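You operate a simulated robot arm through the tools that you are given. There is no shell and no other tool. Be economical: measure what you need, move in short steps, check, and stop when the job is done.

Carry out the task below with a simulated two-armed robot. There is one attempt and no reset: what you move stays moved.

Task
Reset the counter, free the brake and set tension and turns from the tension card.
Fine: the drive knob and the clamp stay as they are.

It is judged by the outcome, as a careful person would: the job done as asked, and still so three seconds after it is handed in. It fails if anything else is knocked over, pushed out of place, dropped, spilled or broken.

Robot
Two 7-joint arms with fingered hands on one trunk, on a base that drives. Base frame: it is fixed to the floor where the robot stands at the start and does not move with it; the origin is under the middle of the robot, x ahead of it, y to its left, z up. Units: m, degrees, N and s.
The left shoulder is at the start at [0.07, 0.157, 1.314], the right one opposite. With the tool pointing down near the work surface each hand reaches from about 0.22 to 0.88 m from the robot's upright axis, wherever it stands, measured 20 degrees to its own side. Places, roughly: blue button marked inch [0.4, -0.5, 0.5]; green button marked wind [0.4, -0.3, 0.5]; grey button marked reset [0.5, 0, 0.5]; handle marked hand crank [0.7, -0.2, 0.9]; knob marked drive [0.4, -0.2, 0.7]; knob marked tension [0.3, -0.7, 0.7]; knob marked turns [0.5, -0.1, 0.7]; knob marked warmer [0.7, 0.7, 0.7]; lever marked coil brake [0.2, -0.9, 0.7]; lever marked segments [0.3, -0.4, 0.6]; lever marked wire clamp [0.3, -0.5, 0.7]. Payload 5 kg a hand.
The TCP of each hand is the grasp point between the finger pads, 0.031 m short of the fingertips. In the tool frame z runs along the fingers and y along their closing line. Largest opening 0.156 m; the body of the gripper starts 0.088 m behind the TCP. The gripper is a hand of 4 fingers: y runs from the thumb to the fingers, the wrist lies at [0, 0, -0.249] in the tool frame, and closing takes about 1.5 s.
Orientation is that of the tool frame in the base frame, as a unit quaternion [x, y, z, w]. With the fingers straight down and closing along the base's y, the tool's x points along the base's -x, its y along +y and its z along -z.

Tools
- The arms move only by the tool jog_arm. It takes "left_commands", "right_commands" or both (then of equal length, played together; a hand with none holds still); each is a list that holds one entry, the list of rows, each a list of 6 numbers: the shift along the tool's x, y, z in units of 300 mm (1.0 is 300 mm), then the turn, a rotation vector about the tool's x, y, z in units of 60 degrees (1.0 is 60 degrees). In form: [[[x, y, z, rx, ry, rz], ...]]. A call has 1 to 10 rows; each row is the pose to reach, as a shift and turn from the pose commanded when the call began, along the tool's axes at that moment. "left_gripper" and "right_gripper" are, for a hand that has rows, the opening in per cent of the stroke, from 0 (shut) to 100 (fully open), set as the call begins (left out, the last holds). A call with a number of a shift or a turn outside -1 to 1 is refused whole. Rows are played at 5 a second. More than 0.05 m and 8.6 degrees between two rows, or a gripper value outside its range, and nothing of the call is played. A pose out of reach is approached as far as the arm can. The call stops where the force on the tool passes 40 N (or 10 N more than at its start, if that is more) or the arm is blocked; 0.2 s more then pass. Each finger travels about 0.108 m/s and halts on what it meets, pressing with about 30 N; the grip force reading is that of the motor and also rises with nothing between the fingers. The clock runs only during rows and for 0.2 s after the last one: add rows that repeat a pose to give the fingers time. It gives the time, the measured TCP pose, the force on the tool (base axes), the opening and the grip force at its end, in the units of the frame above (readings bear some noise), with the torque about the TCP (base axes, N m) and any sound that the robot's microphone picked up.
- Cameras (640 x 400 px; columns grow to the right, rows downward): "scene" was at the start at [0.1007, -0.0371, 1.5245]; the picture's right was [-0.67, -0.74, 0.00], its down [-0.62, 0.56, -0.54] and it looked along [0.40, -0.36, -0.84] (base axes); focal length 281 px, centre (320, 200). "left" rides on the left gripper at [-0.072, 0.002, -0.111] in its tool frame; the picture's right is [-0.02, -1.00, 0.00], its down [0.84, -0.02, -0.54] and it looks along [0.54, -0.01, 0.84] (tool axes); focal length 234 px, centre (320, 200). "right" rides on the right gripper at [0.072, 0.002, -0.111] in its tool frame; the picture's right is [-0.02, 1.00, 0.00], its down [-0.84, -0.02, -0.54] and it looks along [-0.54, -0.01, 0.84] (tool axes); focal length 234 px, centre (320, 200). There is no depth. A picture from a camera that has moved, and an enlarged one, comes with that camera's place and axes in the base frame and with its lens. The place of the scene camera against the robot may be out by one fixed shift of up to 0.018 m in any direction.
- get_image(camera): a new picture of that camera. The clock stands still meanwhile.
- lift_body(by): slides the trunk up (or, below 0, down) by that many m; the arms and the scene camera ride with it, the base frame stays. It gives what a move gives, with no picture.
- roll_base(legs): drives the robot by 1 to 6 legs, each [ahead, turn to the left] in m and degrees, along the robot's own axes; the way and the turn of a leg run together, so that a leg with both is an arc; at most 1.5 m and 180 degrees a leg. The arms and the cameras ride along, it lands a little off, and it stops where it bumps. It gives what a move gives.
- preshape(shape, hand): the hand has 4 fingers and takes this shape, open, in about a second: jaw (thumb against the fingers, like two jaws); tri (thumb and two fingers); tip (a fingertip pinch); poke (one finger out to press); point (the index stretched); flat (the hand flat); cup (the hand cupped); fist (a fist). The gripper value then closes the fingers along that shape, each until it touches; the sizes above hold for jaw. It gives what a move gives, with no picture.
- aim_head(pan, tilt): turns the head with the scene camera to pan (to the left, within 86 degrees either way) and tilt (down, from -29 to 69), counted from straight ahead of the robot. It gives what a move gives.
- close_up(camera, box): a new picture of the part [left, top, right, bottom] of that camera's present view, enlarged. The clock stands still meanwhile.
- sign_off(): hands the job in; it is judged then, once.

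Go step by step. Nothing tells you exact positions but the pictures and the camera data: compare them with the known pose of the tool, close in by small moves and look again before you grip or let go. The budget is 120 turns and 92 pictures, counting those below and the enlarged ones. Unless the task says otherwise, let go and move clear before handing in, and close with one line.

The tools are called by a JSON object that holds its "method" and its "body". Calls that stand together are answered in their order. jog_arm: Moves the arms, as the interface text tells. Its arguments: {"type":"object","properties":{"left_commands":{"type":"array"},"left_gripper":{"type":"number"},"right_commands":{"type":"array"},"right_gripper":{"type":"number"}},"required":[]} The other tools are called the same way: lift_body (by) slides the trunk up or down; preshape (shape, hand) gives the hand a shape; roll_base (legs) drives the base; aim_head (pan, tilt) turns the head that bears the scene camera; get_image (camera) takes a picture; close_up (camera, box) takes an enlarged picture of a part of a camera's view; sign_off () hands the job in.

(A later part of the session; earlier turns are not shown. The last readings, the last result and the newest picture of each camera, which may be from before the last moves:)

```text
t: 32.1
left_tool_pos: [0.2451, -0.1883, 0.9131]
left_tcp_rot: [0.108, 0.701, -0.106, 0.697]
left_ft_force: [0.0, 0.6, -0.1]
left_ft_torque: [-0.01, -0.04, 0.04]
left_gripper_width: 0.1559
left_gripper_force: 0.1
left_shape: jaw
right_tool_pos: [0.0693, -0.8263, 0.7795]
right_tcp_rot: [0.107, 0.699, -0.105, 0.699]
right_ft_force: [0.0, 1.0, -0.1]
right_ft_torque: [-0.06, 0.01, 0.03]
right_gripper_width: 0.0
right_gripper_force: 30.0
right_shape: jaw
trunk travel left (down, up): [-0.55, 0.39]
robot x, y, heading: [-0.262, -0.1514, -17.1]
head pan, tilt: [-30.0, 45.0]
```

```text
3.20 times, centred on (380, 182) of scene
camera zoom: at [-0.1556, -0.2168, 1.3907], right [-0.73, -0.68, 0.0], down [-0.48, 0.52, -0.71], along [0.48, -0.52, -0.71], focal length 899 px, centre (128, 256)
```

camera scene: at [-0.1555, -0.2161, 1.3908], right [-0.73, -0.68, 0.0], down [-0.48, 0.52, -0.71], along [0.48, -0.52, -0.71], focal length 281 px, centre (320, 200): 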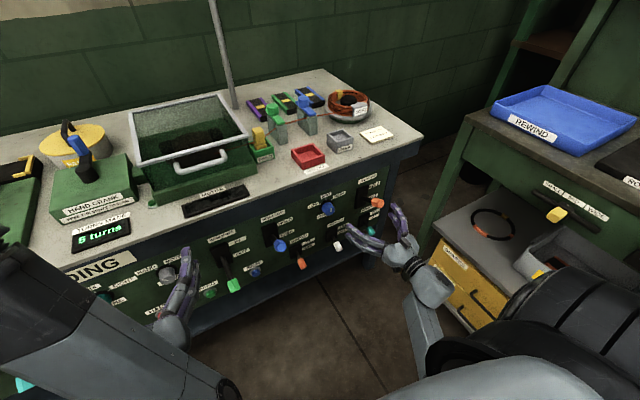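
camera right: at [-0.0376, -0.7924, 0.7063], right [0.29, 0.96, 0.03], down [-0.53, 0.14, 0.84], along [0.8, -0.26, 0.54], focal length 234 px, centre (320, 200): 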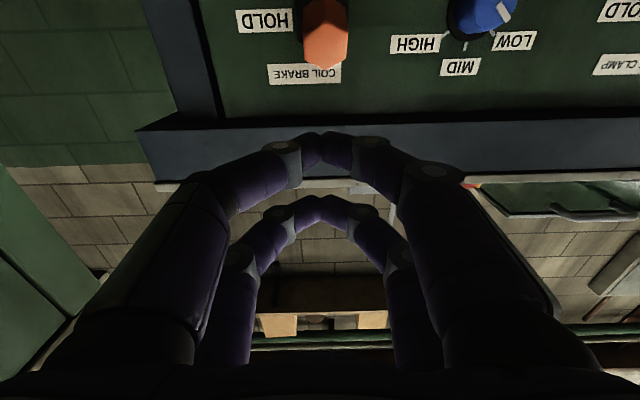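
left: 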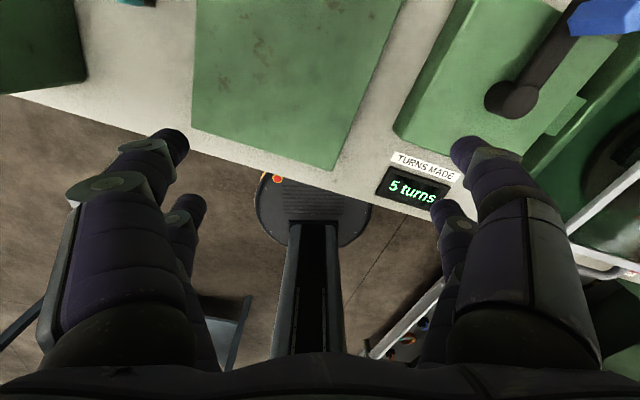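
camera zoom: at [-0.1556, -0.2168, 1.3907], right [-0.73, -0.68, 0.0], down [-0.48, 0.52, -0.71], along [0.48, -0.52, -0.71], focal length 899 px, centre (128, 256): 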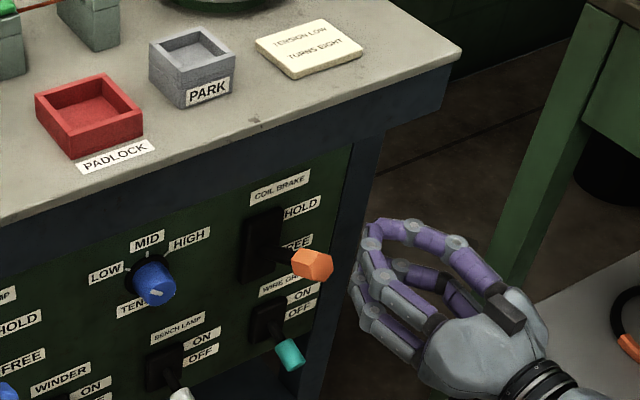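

The lever is lined up below the closed fingers. I'll move forward 85 mm over it, then check.

{"method": "jog_arm", "body": {"right_commands": [[[0, 0.01, 0.1, 0, 0, 0], [0, 0.01, 0.2, 0, 0, 0], [0, 0.01, 0.285, 0, 0, 0]]]}}

{"method": "get_image", "body": {"camera": "right"}}

{"method": "close_up", "body": {"camera": "scene", "box": [280, 120, 480, 245]}}

```text
t: 32.9
left_tool_pos: [0.2453, -0.1894, 0.9116]
left_tcp_rot: [0.107, 0.701, -0.105, 0.697]
left_ft_force: [0.1, -0.2, -0.6]
left_ft_torque: [0.02, -0.03, 0.04]
left_gripper_width: 0.156
left_gripper_force: 0.0
left_shape: jaw
right_tool_pos: [0.1521, -0.8512, 0.7766]
right_tcp_rot: [0.105, 0.7, -0.104, 0.699]
right_ft_force: [-0.4, 0.1, -0.6]
right_ft_torque: [0.0, -0.02, 0.0]
right_gripper_width: 0.0
right_gripper_force: 29.9
right_shape: jaw
trunk travel left (down, up): [-0.55, 0.39]
robot x, y, heading: [-0.2567, -0.1515, -17.2]
head pan, tilt: [-30.0, 45.0]
```

```text
56 pictures are left
camera right: at [0.0462, -0.8159, 0.7049], right [0.29, 0.96, 0.02], down [-0.53, 0.14, 0.84], along [0.8, -0.26, 0.54], focal length 234 px, centre (320, 200)
```

right: 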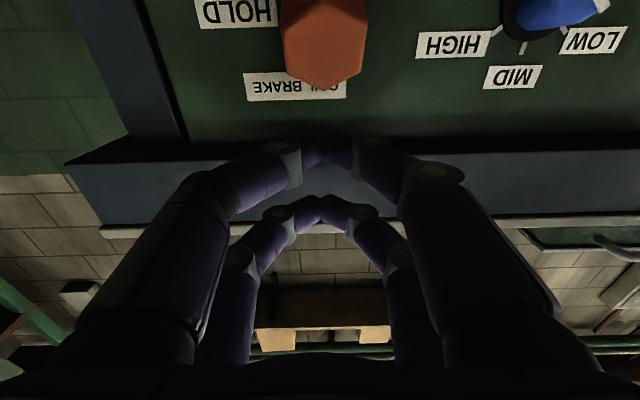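

```text
3.20 times, centred on (380, 182) of scene
camera zoom: at [-0.1547, -0.2166, 1.3907], right [-0.73, -0.68, 0.0], down [-0.48, 0.52, -0.71], along [0.48, -0.52, -0.71], focal length 899 px, centre (128, 256)
```

zoom: 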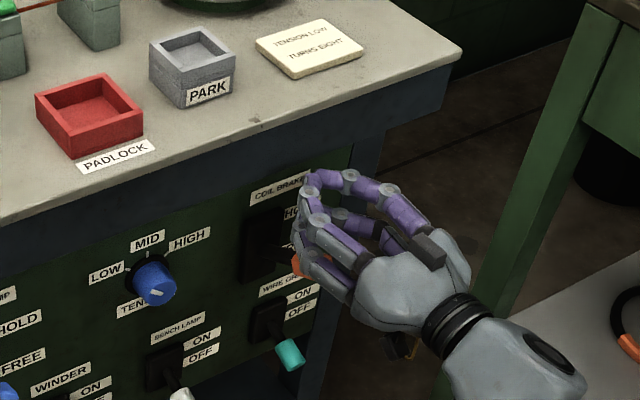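

The fingers are above the lever and clear of the bench edge. I'm pressing down in small steps.

{"method": "jog_arm", "body": {"right_commands": [[[0.06, 0, 0, 0, 0, 0], [0.12, 0, 0, 0, 0, 0], [0.17, 0, 0, 0, 0, 0], [0.22, 0, 0, 0, 0, 0], [0.27, 0, 0, 0, 0, 0], [0.32, 0, 0, 0, 0, 0], [0.37, 0, 0, 0, 0, 0]]]}}

{"method": "close_up", "body": {"camera": "scene", "box": [280, 120, 480, 245]}}

{"method": "get_image", "body": {"camera": "right"}}

```text
t: 34.5
left_tool_pos: [0.2449, -0.1892, 0.9118]
left_tcp_rot: [0.108, 0.702, -0.106, 0.696]
left_ft_force: [-0.1, -0.1, 0.7]
left_ft_torque: [0.04, 0.0, -0.03]
left_gripper_width: 0.1561
left_gripper_force: 0.0
left_shape: jaw
right_tool_pos: [0.1518, -0.849, 0.6653]
right_tcp_rot: [0.105, 0.7, -0.104, 0.699]
right_ft_force: [0.7, -0.1, 0.0]
right_ft_torque: [-0.03, 0.01, -0.01]
right_gripper_width: 0.0001
right_gripper_force: 30.3
right_shape: jaw
trunk travel left (down, up): [-0.55, 0.39]
robot x, y, heading: [-0.2585, -0.1507, -17.3]
head pan, tilt: [-30.0, 45.0]
```

```text
3.20 times, centred on (380, 182) of scene
camera zoom: at [-0.1552, -0.2164, 1.3907], right [-0.73, -0.68, 0.0], down [-0.48, 0.52, -0.71], along [0.48, -0.52, -0.71], focal length 899 px, centre (128, 256)
```

zoom: 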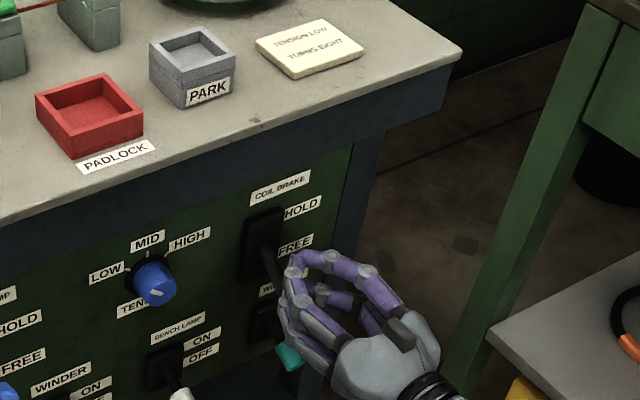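

```text
53 pictures are left
camera right: at [0.046, -0.8142, 0.5937], right [0.29, 0.96, 0.02], down [-0.53, 0.14, 0.84], along [0.8, -0.26, 0.54], focal length 234 px, centre (320, 200)
```

right: 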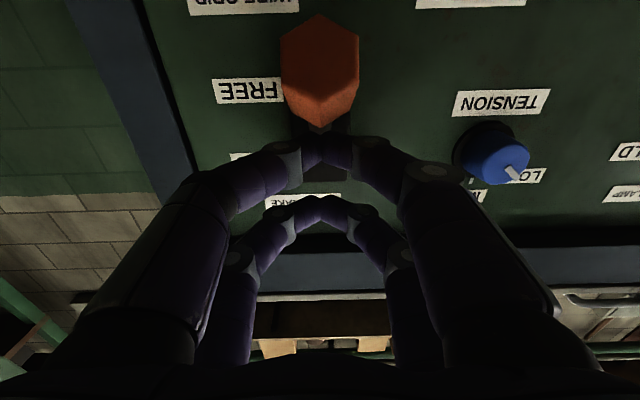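

The lever has snapped down toward FREE. I'll back straight off and verify, checking the whole panel at the same time.

{"method": "jog_arm", "body": {"right_commands": [[[-0.03, 0, -0.1, 0, 0, 0], [-0.03, 0, -0.22, 0, 0, 0], [-0.03, 0, -0.35, 0, 0, 0]]]}}

{"method": "close_up", "body": {"camera": "scene", "box": [280, 120, 480, 245]}}

{"method": "get_image", "body": {"camera": "scene"}}

```text
t: 35.3
left_tool_pos: [0.2446, -0.1873, 0.9125]
left_tcp_rot: [0.107, 0.701, -0.105, 0.697]
left_ft_force: [-0.3, 0.7, 0.8]
left_ft_torque: [-0.01, 0.03, -0.02]
left_gripper_width: 0.1558
left_gripper_force: 0.0
left_shape: jaw
right_tool_pos: [0.0513, -0.8178, 0.6772]
right_tcp_rot: [0.106, 0.698, -0.106, 0.7]
right_ft_force: [0.3, -0.4, 0.1]
right_ft_torque: [0.03, 0.03, 0.0]
right_gripper_width: 0.0
right_gripper_force: 30.0
right_shape: jaw
trunk travel left (down, up): [-0.55, 0.39]
robot x, y, heading: [-0.2534, -0.1504, -17.1]
head pan, tilt: [-30.0, 45.0]
```

```text
3.20 times, centred on (380, 182) of scene
camera zoom: at [-0.1565, -0.2156, 1.3909], right [-0.73, -0.68, 0.0], down [-0.48, 0.52, -0.71], along [0.48, -0.52, -0.71], focal length 899 px, centre (128, 256)
```

zoom: 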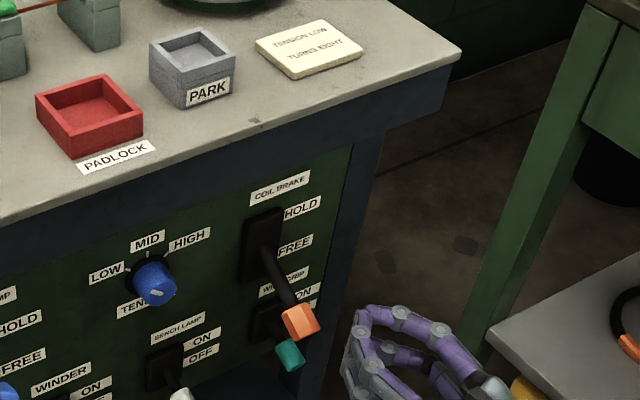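

```text
51 pictures are left
camera scene: at [-0.1565, -0.2156, 1.3909], right [-0.73, -0.68, 0.0], down [-0.48, 0.52, -0.71], along [0.48, -0.52, -0.71], focal length 281 px, centre (320, 200)
```

scene: 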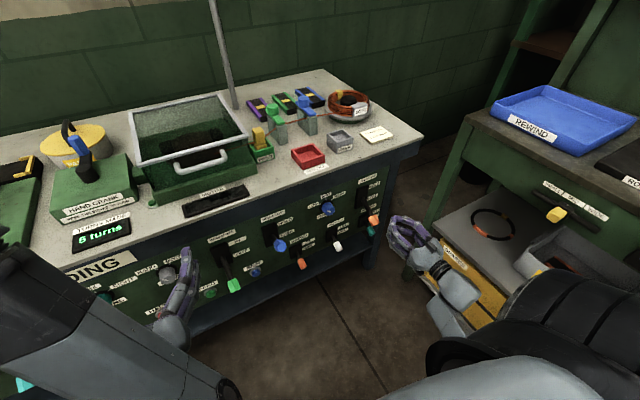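

The brake is FREE. Next I'll bring the left hand down and out toward the TURNS knob, in stages.

{"method": "jog_arm", "body": {"left_commands": [[[0.1, 0.06, 0.04, 0, 0, 0], [0.2, 0.12, 0.08, 0, 0, 0], [0.3, 0.18, 0.12, 0, 0, 0], [0.4, 0.24, 0.16, 0, 0, 0], [0.5, 0.3, 0.16, 0, 0, 0]]]}}

{"method": "get_image", "body": {"camera": "scene"}}

```text
t: 36.5
left_tool_pos: [0.2477, -0.2129, 0.8788]
left_tcp_rot: [0.106, 0.702, -0.104, 0.696]
left_ft_force: [-0.2, -0.2, 0.1]
left_ft_torque: [0.01, -0.01, -0.01]
left_gripper_width: 0.1561
left_gripper_force: 0.0
left_shape: jaw
left hand out of reach, approached as far as the arm can: row 1, 2, 3, 4, 5
right_tool_pos: [0.0523, -0.8194, 0.6778]
right_tcp_rot: [0.105, 0.699, -0.105, 0.699]
right_ft_force: [-0.2, -0.6, -0.2]
right_ft_torque: [-0.02, 0.01, -0.02]
right_gripper_width: 0.0001
right_gripper_force: 29.6
right_shape: jaw
trunk travel left (down, up): [-0.55, 0.39]
robot x, y, heading: [-0.2596, -0.1506, -17.3]
head pan, tilt: [-30.0, 45.0]
```

```text
50 pictures are left
camera scene: at [-0.1554, -0.2162, 1.3908], right [-0.73, -0.68, 0.0], down [-0.48, 0.52, -0.71], along [0.48, -0.52, -0.71], focal length 281 px, centre (320, 200)
```

scene: 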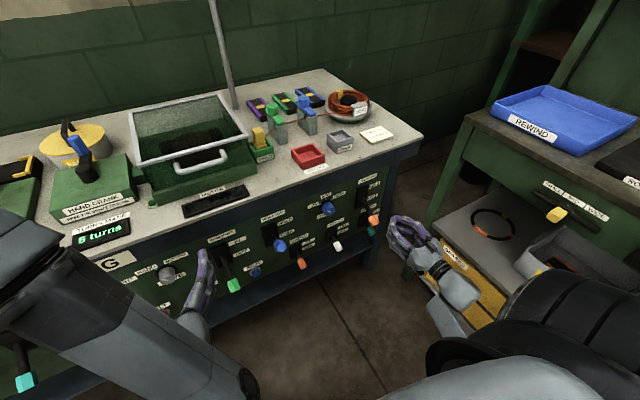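

The left arm is at a joint limit, and its roll looks opposite to the right arm's natural pose. I'll try rolling the left hand about its axis.

{"method": "jog_arm", "body": {"left_commands": [[[0, 0, 0, 0, 0, 0.14], [0, 0, 0, 0, 0, 0.28], [0, 0, 0, 0, 0, 0.42], [0, 0, 0, 0, 0, 0.56], [0, 0, 0, 0, 0, 0.7], [0, 0, 0, 0, 0, 0.84], [0, 0, 0, 0, 0, 0.98]]]}}

{"method": "get_image", "body": {"camera": "scene"}}

```text
t: 38.1
left_tool_pos: [0.2464, -0.2135, 0.8785]
left_tcp_rot: [0.44, 0.559, 0.249, 0.657]
left_ft_force: [-0.2, 0.0, 0.2]
left_ft_torque: [0.02, -0.04, 0.0]
left_gripper_width: 0.1558
left_gripper_force: 0.0
left_shape: jaw
right_tool_pos: [0.0518, -0.8176, 0.6765]
right_tcp_rot: [0.105, 0.699, -0.105, 0.699]
right_ft_force: [-0.1, 0.1, 0.1]
right_ft_torque: [-0.03, -0.01, 0.0]
right_gripper_width: 0.0
right_gripper_force: 30.0
right_shape: jaw
trunk travel left (down, up): [-0.55, 0.39]
robot x, y, heading: [-0.2612, -0.1531, -17.1]
head pan, tilt: [-30.0, 45.0]
```

```text
49 pictures are left
camera scene: at [-0.1554, -0.2162, 1.3908], right [-0.73, -0.68, 0.0], down [-0.48, 0.52, -0.71], along [0.48, -0.52, -0.71], focal length 281 px, centre (320, 200)
```

scene: 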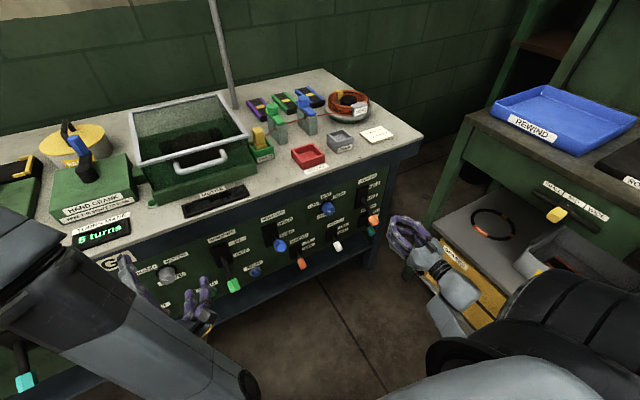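

The roll is free. Now I'll test moving left and down with this roll.

{"method": "jog_arm", "body": {"left_commands": [[[0.12, -0.01, 0, 0, 0, 0], [0.24, -0.02, 0, 0, 0, 0], [0.36, -0.02, 0, 0, 0, 0], [0.48, -0.03, 0, 0, 0, 0], [0.6, -0.04, 0, 0, 0, 0]]]}}

{"method": "aim_head", "body": {"pan": 20, "tilt": 50}}

{"method": "get_image", "body": {"camera": "scene"}}

```text
t: 39.3
left_tool_pos: [0.2468, -0.2138, 0.8786]
left_tcp_rot: [0.439, 0.56, 0.25, 0.657]
left_ft_force: [-0.7, 0.3, 0.2]
left_ft_torque: [-0.01, 0.0, -0.05]
left_gripper_width: 0.1559
left_gripper_force: 0.0
left_shape: jaw
left hand out of reach, approached as far as the arm can: row 1, 2, 3, 4, 5
right_tool_pos: [0.0516, -0.818, 0.6771]
right_tcp_rot: [0.106, 0.7, -0.106, 0.699]
right_ft_force: [-0.2, -0.3, 0.8]
right_ft_torque: [0.01, 0.02, 0.0]
right_gripper_width: 0.0001
right_gripper_force: 29.9
right_shape: jaw
trunk travel left (down, up): [-0.55, 0.39]
robot x, y, heading: [-0.2548, -0.1504, -17.1]
head pan, tilt: [-30.0, 45.0]
```

```text
t: 40.5
left_tool_pos: [0.2467, -0.2127, 0.8782]
left_tcp_rot: [0.438, 0.56, 0.25, 0.657]
left_ft_force: [0.0, -0.2, 0.2]
left_ft_torque: [0.0, 0.03, 0.02]
left_gripper_width: 0.1561
left_gripper_force: 0.0
left_shape: jaw
right_tool_pos: [0.0523, -0.8179, 0.6765]
right_tcp_rot: [0.105, 0.7, -0.105, 0.699]
right_ft_force: [2.0, 0.3, -0.1]
right_ft_torque: [0.03, 0.0, -0.04]
right_gripper_width: 0.0
right_gripper_force: 30.3
right_shape: jaw
trunk travel left (down, up): [-0.55, 0.39]
robot x, y, heading: [-0.2561, -0.1485, -17.1]
head pan, tilt: [20.0, 50.0]
```

```text
48 pictures are left
camera scene: at [-0.1338, -0.1529, 1.3839], right [0.05, -1.0, 0.0], down [-0.77, -0.04, -0.64], along [0.64, 0.03, -0.77], focal length 281 px, centre (320, 200)
```

scene: 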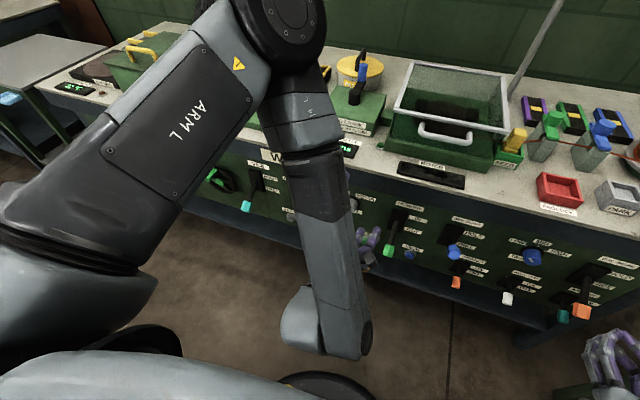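

The left elbow is folded forward and high, so the wrist is at its limit. I'll tip the hand back down while moving it left so the elbow can swing out, as it did on the right arm.

{"method": "jog_arm", "body": {"left_commands": [[[0.0, 0.0, 0, 0.123, 0.071, 0], [0.07, 0.04, 0, 0.247, 0.143, 0], [0.15, 0.087, 0, 0.37, 0.214, 0], [0.25, 0.144, 0, 0.493, 0.285, 0], [0.35, 0.2, 0, 0.617, 0.356, 0], [0.45, 0.26, 0, 0.74, 0.428, 0], [0.577, 0.333, 0, 0.864, 0.499, 0]]]}}

{"method": "get_image", "body": {"camera": "scene"}}

```text
t: 42.3
left_tool_pos: [0.2792, -0.1094, 0.8747]
left_tcp_rot: [0.711, 0.656, 0.096, 0.235]
left_ft_force: [0.1, 0.6, 0.1]
left_ft_torque: [-0.02, -0.01, 0.01]
left_gripper_width: 0.1559
left_gripper_force: 0.2
left_shape: jaw
left hand out of reach, approached as far as the arm can: row 3, 4, 5
right_tool_pos: [0.0515, -0.8159, 0.6779]
right_tcp_rot: [0.104, 0.699, -0.106, 0.7]
right_ft_force: [-1.0, -0.3, 1.3]
right_ft_torque: [0.01, 0.02, -0.02]
right_gripper_width: 0.0003
right_gripper_force: 30.6
right_shape: jaw
trunk travel left (down, up): [-0.55, 0.39]
robot x, y, heading: [-0.2577, -0.1506, -17.2]
head pan, tilt: [20.0, 50.0]
stopped in row 7 (left hand): the arm was blocked; the commanded pose is now the measured one
```

```text
47 pictures are left
camera scene: at [-0.1351, -0.15, 1.3841], right [0.05, -1.0, 0.0], down [-0.76, -0.04, -0.64], along [0.64, 0.03, -0.77], focal length 281 px, centre (320, 200)
```

scene: 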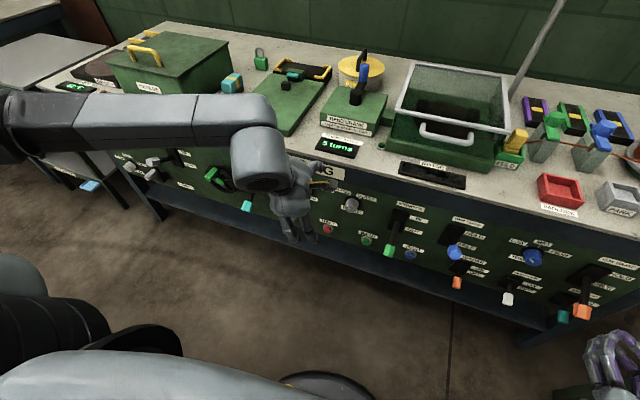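

The elbow swung outward. Now I'll pitch the left hand up again while moving slightly left and down.

{"method": "jog_arm", "body": {"left_commands": [[[0.05, -0.013, 0.04, -0.12, -0.029, 0.008], [0.1, -0.026, 0.08, -0.24, -0.058, 0.016], [0.15, -0.04, 0.12, -0.36, -0.088, 0.025], [0.2, -0.053, 0.16, -0.48, -0.117, 0.033], [0.25, -0.066, 0.2, -0.6, -0.146, 0.041], [0.3, -0.08, 0.24, -0.72, -0.175, 0.05], [0.35, -0.09, 0.28, -0.84, -0.204, 0.058], [0.392, -0.105, 0.328, -0.96, -0.234, 0.066]]]}}

{"method": "get_image", "body": {"camera": "scene"}}

```text
t: 44.1
left_tool_pos: [0.3028, 0.0749, 0.844]
left_tcp_rot: [0.552, 0.467, 0.306, 0.62]
left_ft_force: [1.1, -0.6, 0.4]
left_ft_torque: [-0.01, 0.02, -0.04]
left_gripper_width: 0.1563
left_gripper_force: 0.1
left_shape: jaw
left hand out of reach, approached as far as the arm can: row 4, 5, 6, 7, 8
right_tool_pos: [0.053, -0.8175, 0.6766]
right_tcp_rot: [0.105, 0.699, -0.105, 0.699]
right_ft_force: [-0.2, -0.2, -0.6]
right_ft_torque: [-0.01, 0.02, 0.02]
right_gripper_width: 0.0
right_gripper_force: 30.3
right_shape: jaw
trunk travel left (down, up): [-0.55, 0.39]
robot x, y, heading: [-0.2568, -0.1546, -17.4]
head pan, tilt: [20.0, 50.0]
```

```text
46 pictures are left
camera scene: at [-0.1331, -0.1516, 1.3839], right [0.05, -1.0, 0.0], down [-0.77, -0.04, -0.64], along [0.64, 0.03, -0.77], focal length 281 px, centre (320, 200)
```

scene: 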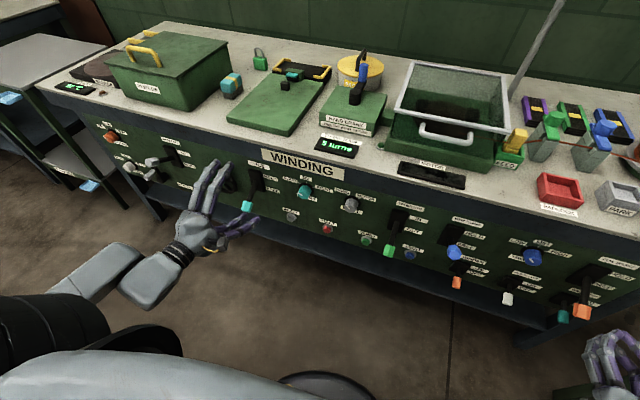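

The left arm is now in a good mirrored posture. I'll line it up in front of the TURNS knob, moving laterally first and then forward.

{"method": "jog_arm", "body": {"left_commands": [[[-0.015, -0.13, 0.01, -0.01, 0.02, 0.05], [-0.03, -0.26, 0.02, -0.02, 0.04, 0.1], [-0.045, -0.39, 0.03, -0.03, 0.06, 0.15], [-0.06, -0.52, 0.04, -0.043, 0.08, 0.2], [-0.074, -0.634, 0.053, -0.043, 0.1, 0.225], [-0.074, -0.634, 0.2, -0.043, 0.1, 0.225], [-0.074, -0.634, 0.3, -0.043, 0.1, 0.225]]]}}

{"method": "get_image", "body": {"camera": "left"}}

{"method": "get_image", "body": {"camera": "scene"}}

```text
t: 45.7
left_tool_pos: [0.332, 0.1357, 0.8189]
left_tcp_rot: [0.581, 0.418, 0.404, 0.569]
left_ft_force: [0.4, -0.2, -0.6]
left_ft_torque: [0.0, 0.02, -0.02]
left_gripper_width: 0.1558
left_gripper_force: 0.1
left_shape: jaw
left hand out of reach, approached as far as the arm can: row 1, 2, 3, 4, 5, 6, 7
right_tool_pos: [0.0522, -0.8181, 0.6766]
right_tcp_rot: [0.106, 0.7, -0.106, 0.699]
right_ft_force: [-0.7, -1.1, -0.3]
right_ft_torque: [0.02, 0.01, -0.01]
right_gripper_width: 0.0
right_gripper_force: 30.2
right_shape: jaw
trunk travel left (down, up): [-0.55, 0.39]
robot x, y, heading: [-0.2611, -0.1524, -17.1]
head pan, tilt: [20.0, 50.0]
```

```text
45 pictures are left
camera left: at [0.2032, 0.1033, 0.8227], right [-0.03, -0.02, -1.0], down [-0.24, 0.97, -0.01], along [0.97, 0.24, -0.04], focal length 234 px, centre (320, 200)
```

left: 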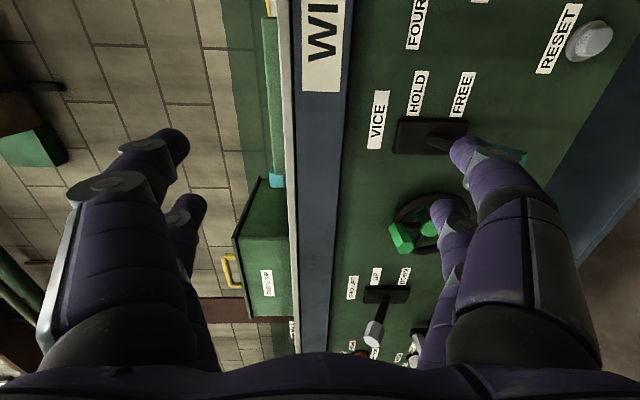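

```text
44 pictures are left
camera scene: at [-0.1338, -0.1523, 1.3839], right [0.05, -1.0, 0.0], down [-0.77, -0.04, -0.64], along [0.64, 0.03, -0.77], focal length 281 px, centre (320, 200)
```

scene: 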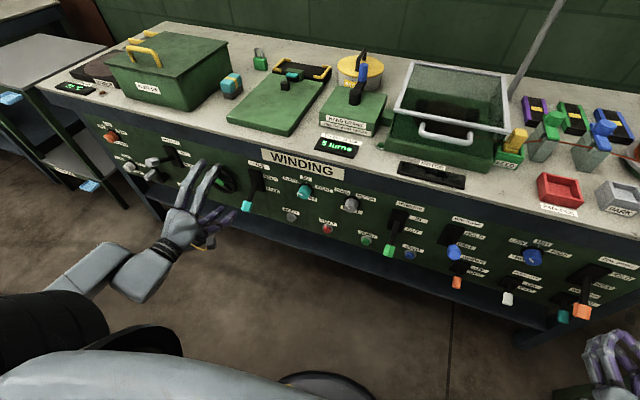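

The orientation was reached but the position lagged. I'll test a pure downward move.

{"method": "jog_arm", "body": {"left_commands": [[[0, -0.1, 0, 0, 0, 0], [0, -0.2, 0, 0, 0, 0], [0, -0.3, 0, 0, 0, 0], [0, -0.4, 0, 0, 0, 0]]]}}

{"method": "jog_arm", "body": {"left_commands": [[[0, 0, -0.1, 0, 0, 0], [0, 0, -0.2, 0, 0, 0]]]}}

{"method": "jog_arm", "body": {"left_commands": [[[0, 0, 0, 0, 0, -0.14], [0, 0, 0, 0, 0, -0.28], [0, 0, 0, 0, 0, -0.42], [0, 0, 0, 0, 0, -0.56], [0, 0, 0, 0, 0, -0.7], [0, 0, 0, 0, 0, -0.84]]]}}

```text
t: 46.7
left_tool_pos: [0.311, 0.1669, 0.7891]
left_tcp_rot: [0.583, 0.417, 0.404, 0.568]
left_ft_force: [-0.4, 0.6, 0.0]
left_ft_torque: [-0.02, 0.03, 0.02]
left_gripper_width: 0.156
left_gripper_force: 0.0
left_shape: jaw
left hand out of reach, approached as far as the arm can: row 1, 2, 3, 4
right_tool_pos: [0.0523, -0.8183, 0.6772]
right_tcp_rot: [0.105, 0.699, -0.105, 0.699]
right_ft_force: [0.1, 0.1, 0.0]
right_ft_torque: [-0.03, 0.0, 0.0]
right_gripper_width: 0.0002
right_gripper_force: 30.0
right_shape: jaw
trunk travel left (down, up): [-0.55, 0.39]
robot x, y, heading: [-0.2565, -0.1537, -16.9]
head pan, tilt: [20.0, 50.0]
```

```text
t: 47.3
left_tool_pos: [0.2525, 0.1857, 0.791]
left_tcp_rot: [0.582, 0.417, 0.405, 0.568]
left_ft_force: [0.6, 0.3, 0.8]
left_ft_torque: [-0.01, 0.01, 0.01]
left_gripper_width: 0.1562
left_gripper_force: 0.0
left_shape: jaw
right_tool_pos: [0.0512, -0.8186, 0.6764]
right_tcp_rot: [0.105, 0.7, -0.106, 0.699]
right_ft_force: [0.0, -0.4, 0.2]
right_ft_torque: [-0.01, -0.02, 0.0]
right_gripper_width: 0.0
right_gripper_force: 29.5
right_shape: jaw
trunk travel left (down, up): [-0.55, 0.39]
robot x, y, heading: [-0.2615, -0.1541, -17.3]
head pan, tilt: [20.0, 50.0]
```

```text
t: 48.7
left_tool_pos: [0.2526, 0.1854, 0.7903]
left_tcp_rot: [0.348, 0.626, 0.124, 0.687]
left_ft_force: [-0.1, -0.1, -0.4]
left_ft_torque: [-0.03, 0.01, 0.03]
left_gripper_width: 0.1562
left_gripper_force: 0.1
left_shape: jaw
right_tool_pos: [0.0527, -0.8176, 0.6766]
right_tcp_rot: [0.106, 0.699, -0.106, 0.699]
right_ft_force: [0.0, 0.4, -0.2]
right_ft_torque: [0.02, 0.02, 0.01]
right_gripper_width: 0.0
right_gripper_force: 29.8
right_shape: jaw
trunk travel left (down, up): [-0.55, 0.39]
robot x, y, heading: [-0.2585, -0.152, -17.1]
head pan, tilt: [20.0, 50.0]
```

Backing off and rolling both worked. From this retracted place I'll try moving right and down.

{"method": "jog_arm", "body": {"left_commands": [[[0.01, -0.1, 0, 0, 0, 0], [0.02, -0.2, 0, 0, 0, 0], [0.03, -0.3, 0, 0, 0, 0], [0.047, -0.469, 0, 0, 0, 0]]]}}

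{"method": "get_image", "body": {"camera": "scene"}}

```text
refused: row 4 steps farther than a row can; nothing moved
```

```text
43 pictures are left
camera scene: at [-0.1337, -0.1524, 1.3839], right [0.05, -1.0, 0.0], down [-0.77, -0.04, -0.64], along [0.64, 0.03, -0.77], focal length 281 px, centre (320, 200)
```

scene: 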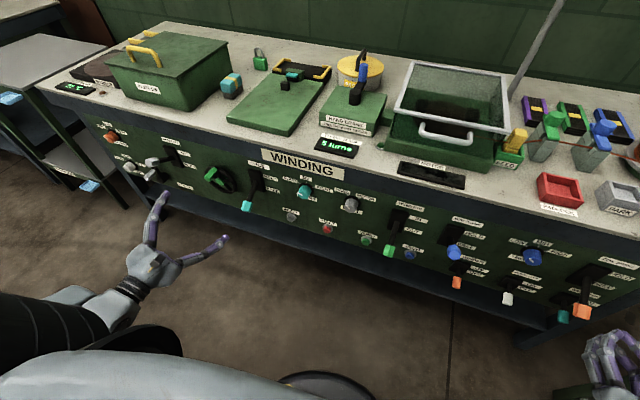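

{"method": "jog_arm", "body": {"left_commands": [[[0.01, -0.12, 0, 0, 0, 0], [0.02, -0.24, 0, 0, 0, 0], [0.03, -0.36, 0, 0, 0, 0], [0.047, -0.469, 0, 0, 0, 0]]]}}

{"method": "get_image", "body": {"camera": "scene"}}

```text
t: 49.7
left_tool_pos: [0.2401, 0.1728, 0.7878]
left_tcp_rot: [0.35, 0.626, 0.122, 0.686]
left_ft_force: [-0.9, 0.9, 0.1]
left_ft_torque: [0.0, -0.04, -0.01]
left_gripper_width: 0.1561
left_gripper_force: 0.1
left_shape: jaw
left hand out of reach, approached as far as the arm can: row 1, 2, 3, 4
right_tool_pos: [0.0516, -0.8186, 0.676]
right_tcp_rot: [0.105, 0.699, -0.105, 0.699]
right_ft_force: [0.1, -0.7, -0.2]
right_ft_torque: [-0.02, 0.01, -0.03]
right_gripper_width: 0.0003
right_gripper_force: 29.7
right_shape: jaw
trunk travel left (down, up): [-0.55, 0.39]
robot x, y, heading: [-0.2531, -0.1534, -17.2]
head pan, tilt: [20.0, 50.0]
```

```text
42 pictures are left
camera scene: at [-0.1336, -0.1522, 1.3839], right [0.05, -1.0, 0.0], down [-0.77, -0.04, -0.64], along [0.64, 0.03, -0.77], focal length 281 px, centre (320, 200)
```

scene: 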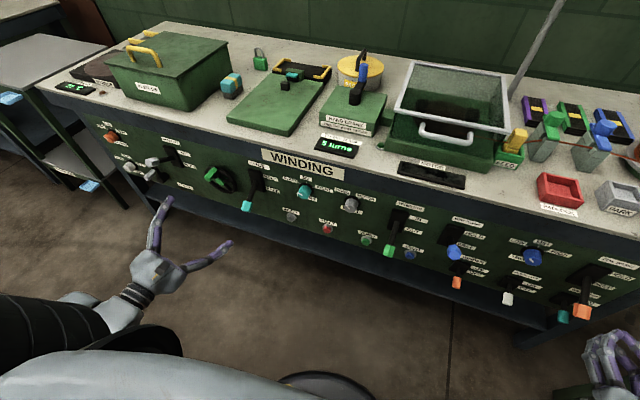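

The left arm stays awkward but is now well out of the way at the side. I'll bring the right hand across to TURNS, staying back from the panel.

{"method": "jog_arm", "body": {"right_commands": [[[0, 0.14, -0.03, 0, 0, 0], [0, 0.28, -0.03, 0, 0, 0], [0, 0.42, -0.03, 0, 0, 0], [0, 0.56, -0.03, 0, 0, 0], [0, 0.7, -0.03, 0, 0, 0], [0, 0.84, -0.03, 0, 0, 0], [0, 0.98, -0.03, 0, 0, 0]]]}}

{"method": "jog_arm", "body": {"right_commands": [[[0, 0.14, 0, 0, 0, 0], [0, 0.28, 0, 0, 0, 0], [0, 0.42, 0, 0, 0, 0], [0, 0.56, 0, 0, 0, 0], [0, 0.7, 0, 0, 0, 0], [0, 0.84, 0, 0, 0, 0], [0, 0.98, 0, 0, 0, 0]]]}}

{"method": "get_image", "body": {"camera": "scene"}}

```text
t: 51.3
left_tool_pos: [0.2401, 0.17, 0.7895]
left_tcp_rot: [0.35, 0.626, 0.124, 0.686]
left_ft_force: [0.8, 0.9, 0.2]
left_ft_torque: [0.01, -0.02, -0.03]
left_gripper_width: 0.156
left_gripper_force: 0.1
left_shape: jaw
right_tool_pos: [0.1266, -0.5769, 0.6845]
right_tcp_rot: [0.017, 0.707, -0.12, 0.697]
right_ft_force: [-0.7, 0.1, 0.4]
right_ft_torque: [-0.01, -0.03, -0.02]
right_gripper_width: 0.0
right_gripper_force: 30.3
right_shape: jaw
trunk travel left (down, up): [-0.55, 0.39]
robot x, y, heading: [-0.2595, -0.1513, -17.4]
head pan, tilt: [20.0, 50.0]
stopped in row 7 (right hand): the arm was blocked; the commanded pose is now the measured one
```

```text
t: 52.0
left_tool_pos: [0.2423, 0.1685, 0.7897]
left_tcp_rot: [0.351, 0.626, 0.125, 0.685]
left_ft_force: [0.6, 0.0, 0.9]
left_ft_torque: [-0.03, -0.02, -0.04]
left_gripper_width: 0.1559
left_gripper_force: 0.1
left_shape: jaw
right_tool_pos: [0.1388, -0.5068, 0.6721]
right_tcp_rot: [-0.072, 0.709, -0.13, 0.69]
right_ft_force: [-0.2, -0.5, -0.1]
right_ft_torque: [-0.02, -0.02, -0.02]
right_gripper_width: 0.0
right_gripper_force: 30.4
right_shape: jaw
trunk travel left (down, up): [-0.55, 0.39]
robot x, y, heading: [-0.2589, -0.1479, -17.2]
head pan, tilt: [20.0, 50.0]
stopped in row 3 (right hand): the arm was blocked; the commanded pose is now the measured one
```

```text
41 pictures are left
camera scene: at [-0.1334, -0.1576, 1.3843], right [0.05, -1.0, 0.0], down [-0.77, -0.04, -0.64], along [0.64, 0.04, -0.77], focal length 281 px, centre (320, 200)
```

scene: 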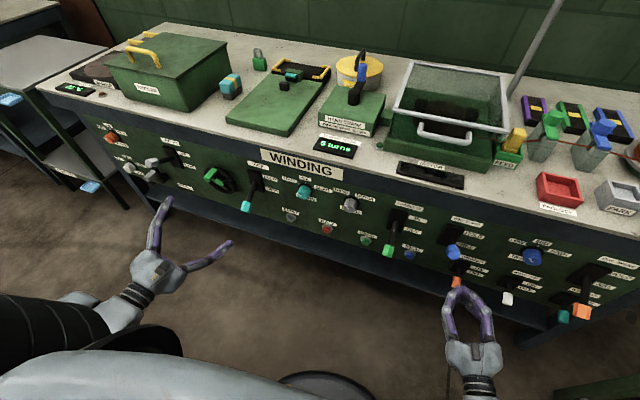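

The right arm blocks near the centre, so the base has to shift left. I'll look at the left side before driving.

{"method": "aim_head", "body": {"pan": 86, "tilt": 35}}

{"method": "get_image", "body": {"camera": "scene"}}

```text
t: 53.4
left_tool_pos: [0.2415, 0.1684, 0.7906]
left_tcp_rot: [0.351, 0.625, 0.124, 0.686]
left_ft_force: [-0.5, 0.1, -0.1]
left_ft_torque: [0.01, -0.01, 0.01]
left_gripper_width: 0.156
left_gripper_force: 0.0
left_shape: jaw
right_tool_pos: [0.1388, -0.5058, 0.6705]
right_tcp_rot: [-0.068, 0.709, -0.128, 0.69]
right_ft_force: [0.1, -0.5, 0.1]
right_ft_torque: [0.0, 0.02, -0.02]
right_gripper_width: 0.0002
right_gripper_force: 30.0
right_shape: jaw
trunk travel left (down, up): [-0.55, 0.39]
robot x, y, heading: [-0.2609, -0.1484, -17.2]
head pan, tilt: [85.9, 35.0]
```

```text
40 pictures are left
camera scene: at [-0.179, -0.0818, 1.406], right [0.93, -0.36, 0.0], down [-0.21, -0.53, -0.82], along [0.3, 0.77, -0.57], focal length 281 px, centre (320, 200)
```

scene: 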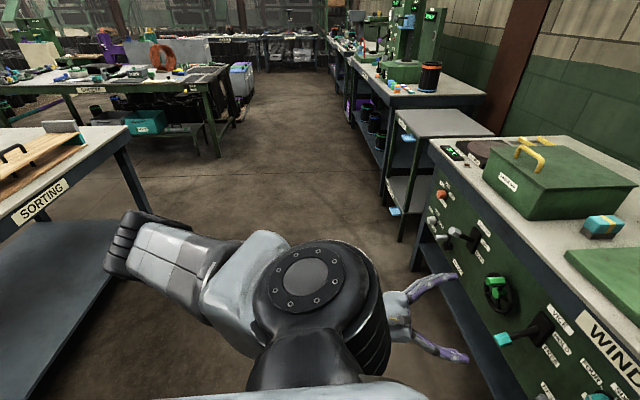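

The aisle to the left is open. I'll back up a little, turn left, drive 0.62 m, turn back to face the panel and return.

{"method": "roll_base", "body": {"legs": [[-0.12, 0], [0, 90], [0.6, 0], [0, -90.5], [0.1, 0]]}}

{"method": "aim_head", "body": {"pan": -20, "tilt": 48}}

{"method": "get_image", "body": {"camera": "scene"}}

```text
t: 65.9
left_tool_pos: [0.3985, 0.7359, 0.7908]
left_tcp_rot: [0.353, 0.624, 0.124, 0.686]
left_ft_force: [0.3, 1.0, 0.4]
left_ft_torque: [0.01, 0.02, 0.0]
left_gripper_width: 0.1558
left_gripper_force: 0.0
left_shape: jaw
right_tool_pos: [0.2936, 0.0614, 0.6709]
right_tcp_rot: [-0.067, 0.709, -0.131, 0.69]
right_ft_force: [0.4, 0.2, 0.3]
right_ft_torque: [0.02, 0.02, 0.04]
right_gripper_width: 0.0
right_gripper_force: 30.2
right_shape: jaw
trunk travel left (down, up): [-0.55, 0.39]
robot x, y, heading: [-0.1004, 0.4218, -17.6]
head pan, tilt: [85.9, 35.0]
```

```text
t: 67.8
left_tool_pos: [0.3991, 0.7356, 0.791]
left_tcp_rot: [0.352, 0.624, 0.125, 0.686]
left_ft_force: [0.6, -0.4, 0.4]
left_ft_torque: [0.01, 0.01, 0.0]
left_gripper_width: 0.156
left_gripper_force: 0.1
left_shape: jaw
right_tool_pos: [0.2926, 0.0618, 0.6701]
right_tcp_rot: [-0.068, 0.709, -0.132, 0.69]
right_ft_force: [-0.1, 0.1, 0.7]
right_ft_torque: [0.02, -0.03, 0.0]
right_gripper_width: 0.0001
right_gripper_force: 30.2
right_shape: jaw
trunk travel left (down, up): [-0.55, 0.39]
robot x, y, heading: [-0.1003, 0.419, -17.4]
head pan, tilt: [-20.0, 48.0]
```

```text
39 pictures are left
camera scene: at [0.0076, 0.3599, 1.3864], right [-0.61, -0.79, 0.0], down [-0.59, 0.45, -0.67], along [0.53, -0.4, -0.74], focal length 281 px, centre (320, 200)
```

scene: 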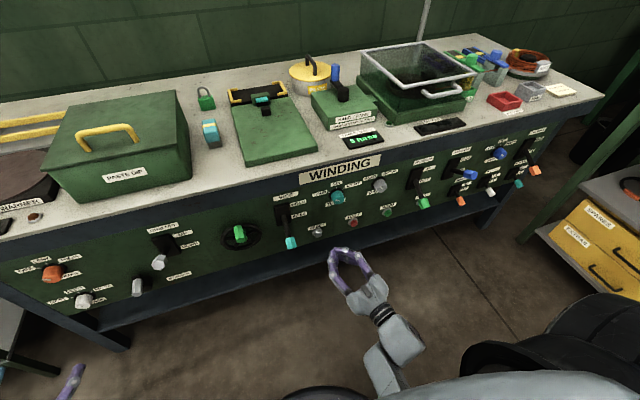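

The base is well placed now. I'll square up the right hand and line it up with the TURNS knob.

{"method": "jog_arm", "body": {"right_commands": [[[0.03, -0.09, 0, 0.07, 0, 0.09], [0.06, -0.18, 0, 0.14, 0, 0.18], [0.085, -0.27, 0, 0.21, 0, 0.27], [0.085, -0.27, 0.1, 0.21, 0, 0.27], [0.085, -0.27, 0.2, 0.21, 0, 0.27], [0.085, -0.27, 0.2, 0.21, 0, 0.27]]], "right_gripper": 60}}

{"method": "get_image", "body": {"camera": "right"}}

```text
t: 69.2
left_tool_pos: [0.3963, 0.7363, 0.7922]
left_tcp_rot: [0.351, 0.623, 0.124, 0.688]
left_ft_force: [-0.6, 0.0, -0.2]
left_ft_torque: [-0.01, 0.02, -0.02]
left_gripper_width: 0.1558
left_gripper_force: 0.1
left_shape: jaw
right_tool_pos: [0.3341, -0.0396, 0.6645]
right_tcp_rot: [0.082, 0.701, -0.118, 0.698]
right_ft_force: [0.3, -0.1, 0.2]
right_ft_torque: [0.02, -0.02, 0.0]
right_gripper_width: 0.0934
right_gripper_force: 0.1
right_shape: jaw
trunk travel left (down, up): [-0.55, 0.39]
robot x, y, heading: [-0.1028, 0.4198, -17.6]
head pan, tilt: [-20.0, 48.0]
```

```text
38 pictures are left
camera right: at [0.2269, -0.0112, 0.5915], right [0.28, 0.96, -0.03], down [-0.52, 0.18, 0.84], along [0.81, -0.22, 0.55], focal length 234 px, centre (320, 200)
```

right: 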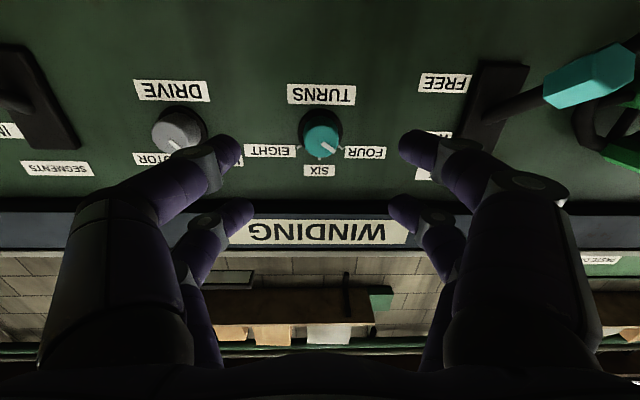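

The pointer shows FOUR and EIGHT is 90° clockwise. I'll pre-roll the hand −45° while approaching and raising it to knob height.

{"method": "jog_arm", "body": {"right_commands": [[[-0.02, 0.006, 0.05, 0.01, 0, -0.12], [-0.04, 0.012, 0.1, 0.02, 0, -0.24], [-0.05, 0.012, 0.15, 0.028, 0, -0.36], [-0.05, 0.012, 0.2, 0.028, 0, -0.48], [-0.05, 0.012, 0.25, 0.028, 0, -0.6], [-0.05, 0.012, 0.29, 0.028, 0, -0.7]]]}}

{"method": "get_image", "body": {"camera": "right"}}

{"method": "close_up", "body": {"camera": "scene", "box": [270, 140, 430, 250]}}

```text
t: 70.1
left_tool_pos: [0.3988, 0.7396, 0.7874]
left_tcp_rot: [0.351, 0.625, 0.121, 0.687]
left_ft_force: [-0.4, -0.4, 0.3]
left_ft_torque: [-0.01, 0.02, 0.01]
left_gripper_width: 0.1563
left_gripper_force: 0.0
left_shape: jaw
right_tool_pos: [0.3826, -0.0723, 0.6856]
right_tcp_rot: [-0.105, 0.696, -0.303, 0.642]
right_ft_force: [0.8, 0.6, -0.1]
right_ft_torque: [-0.01, 0.0, -0.02]
right_gripper_width: 0.0933
right_gripper_force: 0.0
right_shape: jaw
trunk travel left (down, up): [-0.55, 0.39]
robot x, y, heading: [-0.1013, 0.42, -17.5]
head pan, tilt: [-20.0, 48.0]
stopped in row 4 (right hand): the arm was blocked; the commanded pose is now the measured one
```

```text
37 pictures are left
camera right: at [0.2651, -0.0779, 0.6232], right [0.25, 0.81, -0.54], down [-0.4, 0.59, 0.7], along [0.88, 0.04, 0.47], focal length 234 px, centre (320, 200)
```

right: 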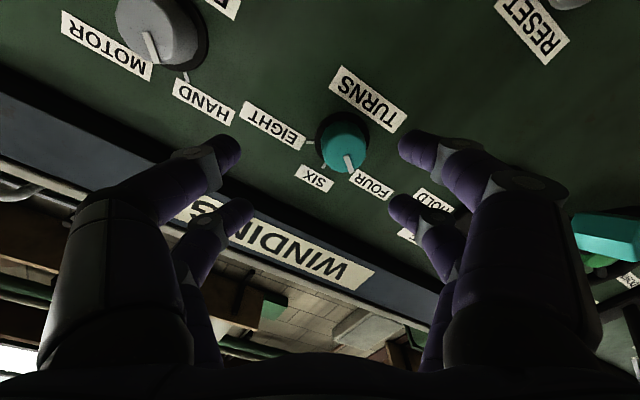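

```text
3.64 times, centred on (350, 195) of scene
camera zoom: at [0.0089, 0.367, 1.3862], right [-0.61, -0.79, 0.0], down [-0.59, 0.45, -0.67], along [0.53, -0.41, -0.74], focal length 1021 px, centre (211, 218)
```

zoom: 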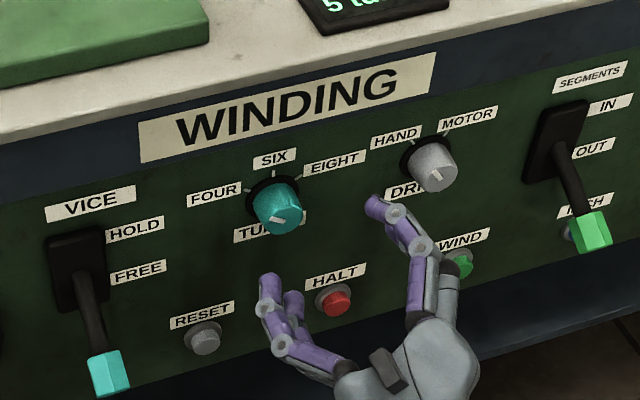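

The hand ended slightly to the right of the knob, whose centre I now put near [0.456, -0.076, 0.679]. I'm correcting and closing in.

{"method": "jog_arm", "body": {"right_commands": [[[-0.008, 0.03, 0.04, 0.01, 0, 0], [-0.015, 0.063, 0.08, 0.02, 0, 0], [-0.015, 0.063, 0.113, 0.02, 0, 0]]]}}

{"method": "get_image", "body": {"camera": "right"}}

```text
t: 70.9
left_tool_pos: [0.3998, 0.7404, 0.7881]
left_tcp_rot: [0.35, 0.625, 0.12, 0.687]
left_ft_force: [-1.3, 0.0, 0.5]
left_ft_torque: [-0.01, 0.0, -0.06]
left_gripper_width: 0.1562
left_gripper_force: 0.1
left_shape: jaw
right_tool_pos: [0.4082, -0.076, 0.673]
right_tcp_rot: [-0.12, 0.697, -0.317, 0.632]
right_ft_force: [0.7, -0.1, 1.1]
right_ft_torque: [0.0, 0.01, 0.0]
right_gripper_width: 0.0935
right_gripper_force: 0.1
right_shape: jaw
trunk travel left (down, up): [-0.55, 0.39]
robot x, y, heading: [-0.1024, 0.4167, -17.5]
head pan, tilt: [-20.0, 48.0]
```

```text
35 pictures are left
camera right: at [0.2898, -0.0836, 0.6135], right [0.24, 0.78, -0.58], down [-0.38, 0.62, 0.68], along [0.89, 0.05, 0.45], focal length 234 px, centre (320, 200)
```

right: 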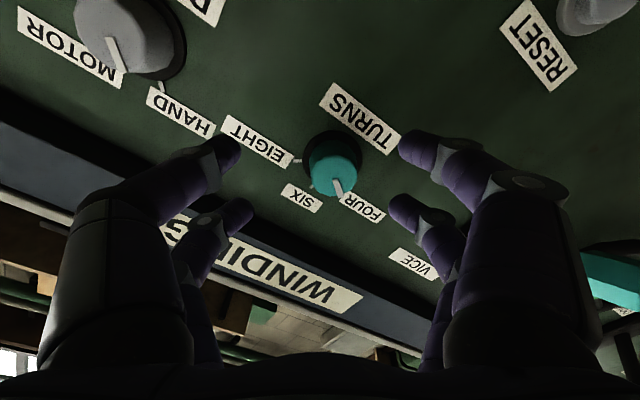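

The triangulated knob face is at about [0.477, -0.080, 0.68]. I'm advancing to the grip depth.

{"method": "jog_arm", "body": {"right_commands": [[[-0.03, 0.02, 0.04, 0, 0, 0], [-0.052, 0.031, 0.09, 0, 0, 0], [-0.052, 0.031, 0.13, 0, 0, 0], [-0.052, 0.031, 0.169, 0, 0, 0], [-0.052, 0.031, 0.169, 0, 0, 0]]]}}

{"method": "get_image", "body": {"camera": "right"}}

{"method": "close_up", "body": {"camera": "scene", "box": [270, 140, 430, 250]}}

```text
t: 72.1
left_tool_pos: [0.3983, 0.7404, 0.7879]
left_tcp_rot: [0.351, 0.625, 0.122, 0.687]
left_ft_force: [0.4, -0.1, 0.8]
left_ft_torque: [0.0, 0.03, 0.01]
left_gripper_width: 0.1561
left_gripper_force: 0.0
left_shape: jaw
right_tool_pos: [0.4586, -0.0816, 0.6804]
right_tcp_rot: [-0.12, 0.696, -0.325, 0.63]
right_ft_force: [-0.6, 0.1, -0.7]
right_ft_torque: [0.0, 0.0, -0.02]
right_gripper_width: 0.0935
right_gripper_force: 0.0
right_shape: jaw
trunk travel left (down, up): [-0.55, 0.39]
robot x, y, heading: [-0.1032, 0.4201, -17.4]
head pan, tilt: [-20.0, 48.0]
```

```text
34 pictures are left
camera right: at [0.3403, -0.0892, 0.6206], right [0.24, 0.78, -0.58], down [-0.38, 0.63, 0.68], along [0.89, 0.05, 0.45], focal length 234 px, centre (320, 200)
```

right: 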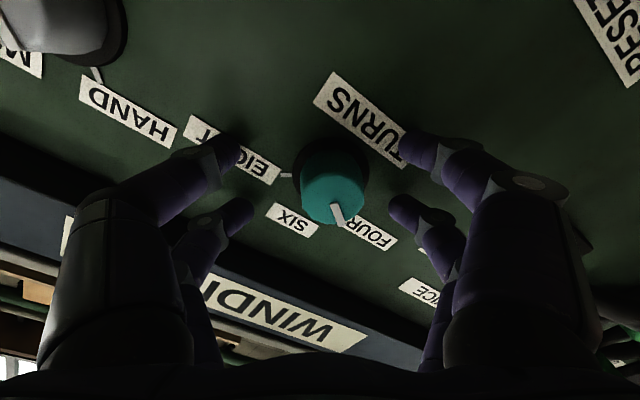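

```text
3.64 times, centred on (350, 195) of scene
camera zoom: at [0.0086, 0.3666, 1.3866], right [-0.61, -0.79, 0.0], down [-0.59, 0.45, -0.67], along [0.53, -0.41, -0.74], focal length 1021 px, centre (211, 218)
```

zoom: 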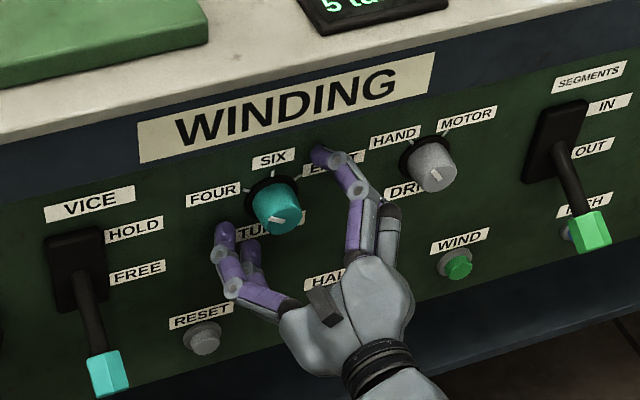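

The knob is about 8 mm off in tool y and slightly up. I'll make a fine correction, then close on it.

{"method": "jog_arm", "body": {"right_commands": [[[-0.035, 0.025, 0.0, 0, 0, 0], [-0.035, 0.025, 0.025, 0, 0, 0], [-0.035, 0.025, 0.025, 0, 0, 0]]]}}

{"method": "jog_arm", "body": {"right_commands": [[[0, 0, 0, 0, 0, 0], [0, 0, 0, 0, 0, 0], [0, 0, 0, 0, 0, 0], [0, 0, 0, 0, 0, 0], [0, 0, 0, 0, 0, 0]]], "right_gripper": 0}}

{"method": "get_image", "body": {"camera": "right"}}

```text
t: 73.1
left_tool_pos: [0.3985, 0.7409, 0.788]
left_tcp_rot: [0.351, 0.624, 0.121, 0.687]
left_ft_force: [0.6, 0.0, 0.5]
left_ft_torque: [0.0, 0.01, 0.04]
left_gripper_width: 0.156
left_gripper_force: 0.0
left_shape: jaw
right_tool_pos: [0.4639, -0.0827, 0.6862]
right_tcp_rot: [-0.13, 0.694, -0.331, 0.626]
right_ft_force: [-11.8, 5.9, 2.3]
right_ft_torque: [-0.11, -0.21, 0.03]
right_gripper_width: 0.0936
right_gripper_force: 0.1
right_shape: jaw
trunk travel left (down, up): [-0.55, 0.39]
robot x, y, heading: [-0.0991, 0.4204, -17.4]
head pan, tilt: [-20.0, 48.0]
stopped in row 3 (right hand): the arm was blocked; the commanded pose is now the measured one
```

```text
t: 74.3
left_tool_pos: [0.3994, 0.7405, 0.7884]
left_tcp_rot: [0.351, 0.625, 0.122, 0.687]
left_ft_force: [0.0, -0.1, -0.1]
left_ft_torque: [-0.02, 0.0, -0.03]
left_gripper_width: 0.1565
left_gripper_force: 0.0
left_shape: jaw
right_tool_pos: [0.4654, -0.0816, 0.6841]
right_tcp_rot: [-0.129, 0.696, -0.329, 0.625]
right_ft_force: [-10.9, 4.3, -6.7]
right_ft_torque: [0.04, 0.33, -0.11]
right_gripper_width: 0.0085
right_gripper_force: 29.7
right_shape: jaw
trunk travel left (down, up): [-0.55, 0.39]
robot x, y, heading: [-0.1037, 0.4171, -17.3]
head pan, tilt: [-20.0, 48.0]
```

```text
32 pictures are left
camera right: at [0.3462, -0.09, 0.6262], right [0.24, 0.76, -0.6], down [-0.37, 0.64, 0.67], along [0.9, 0.06, 0.43], focal length 234 px, centre (320, 200)
```

right: 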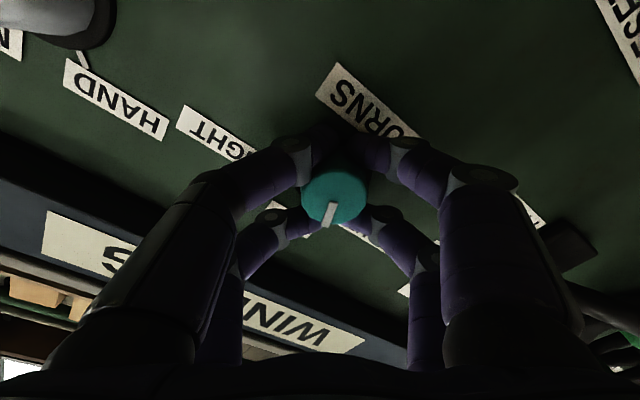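

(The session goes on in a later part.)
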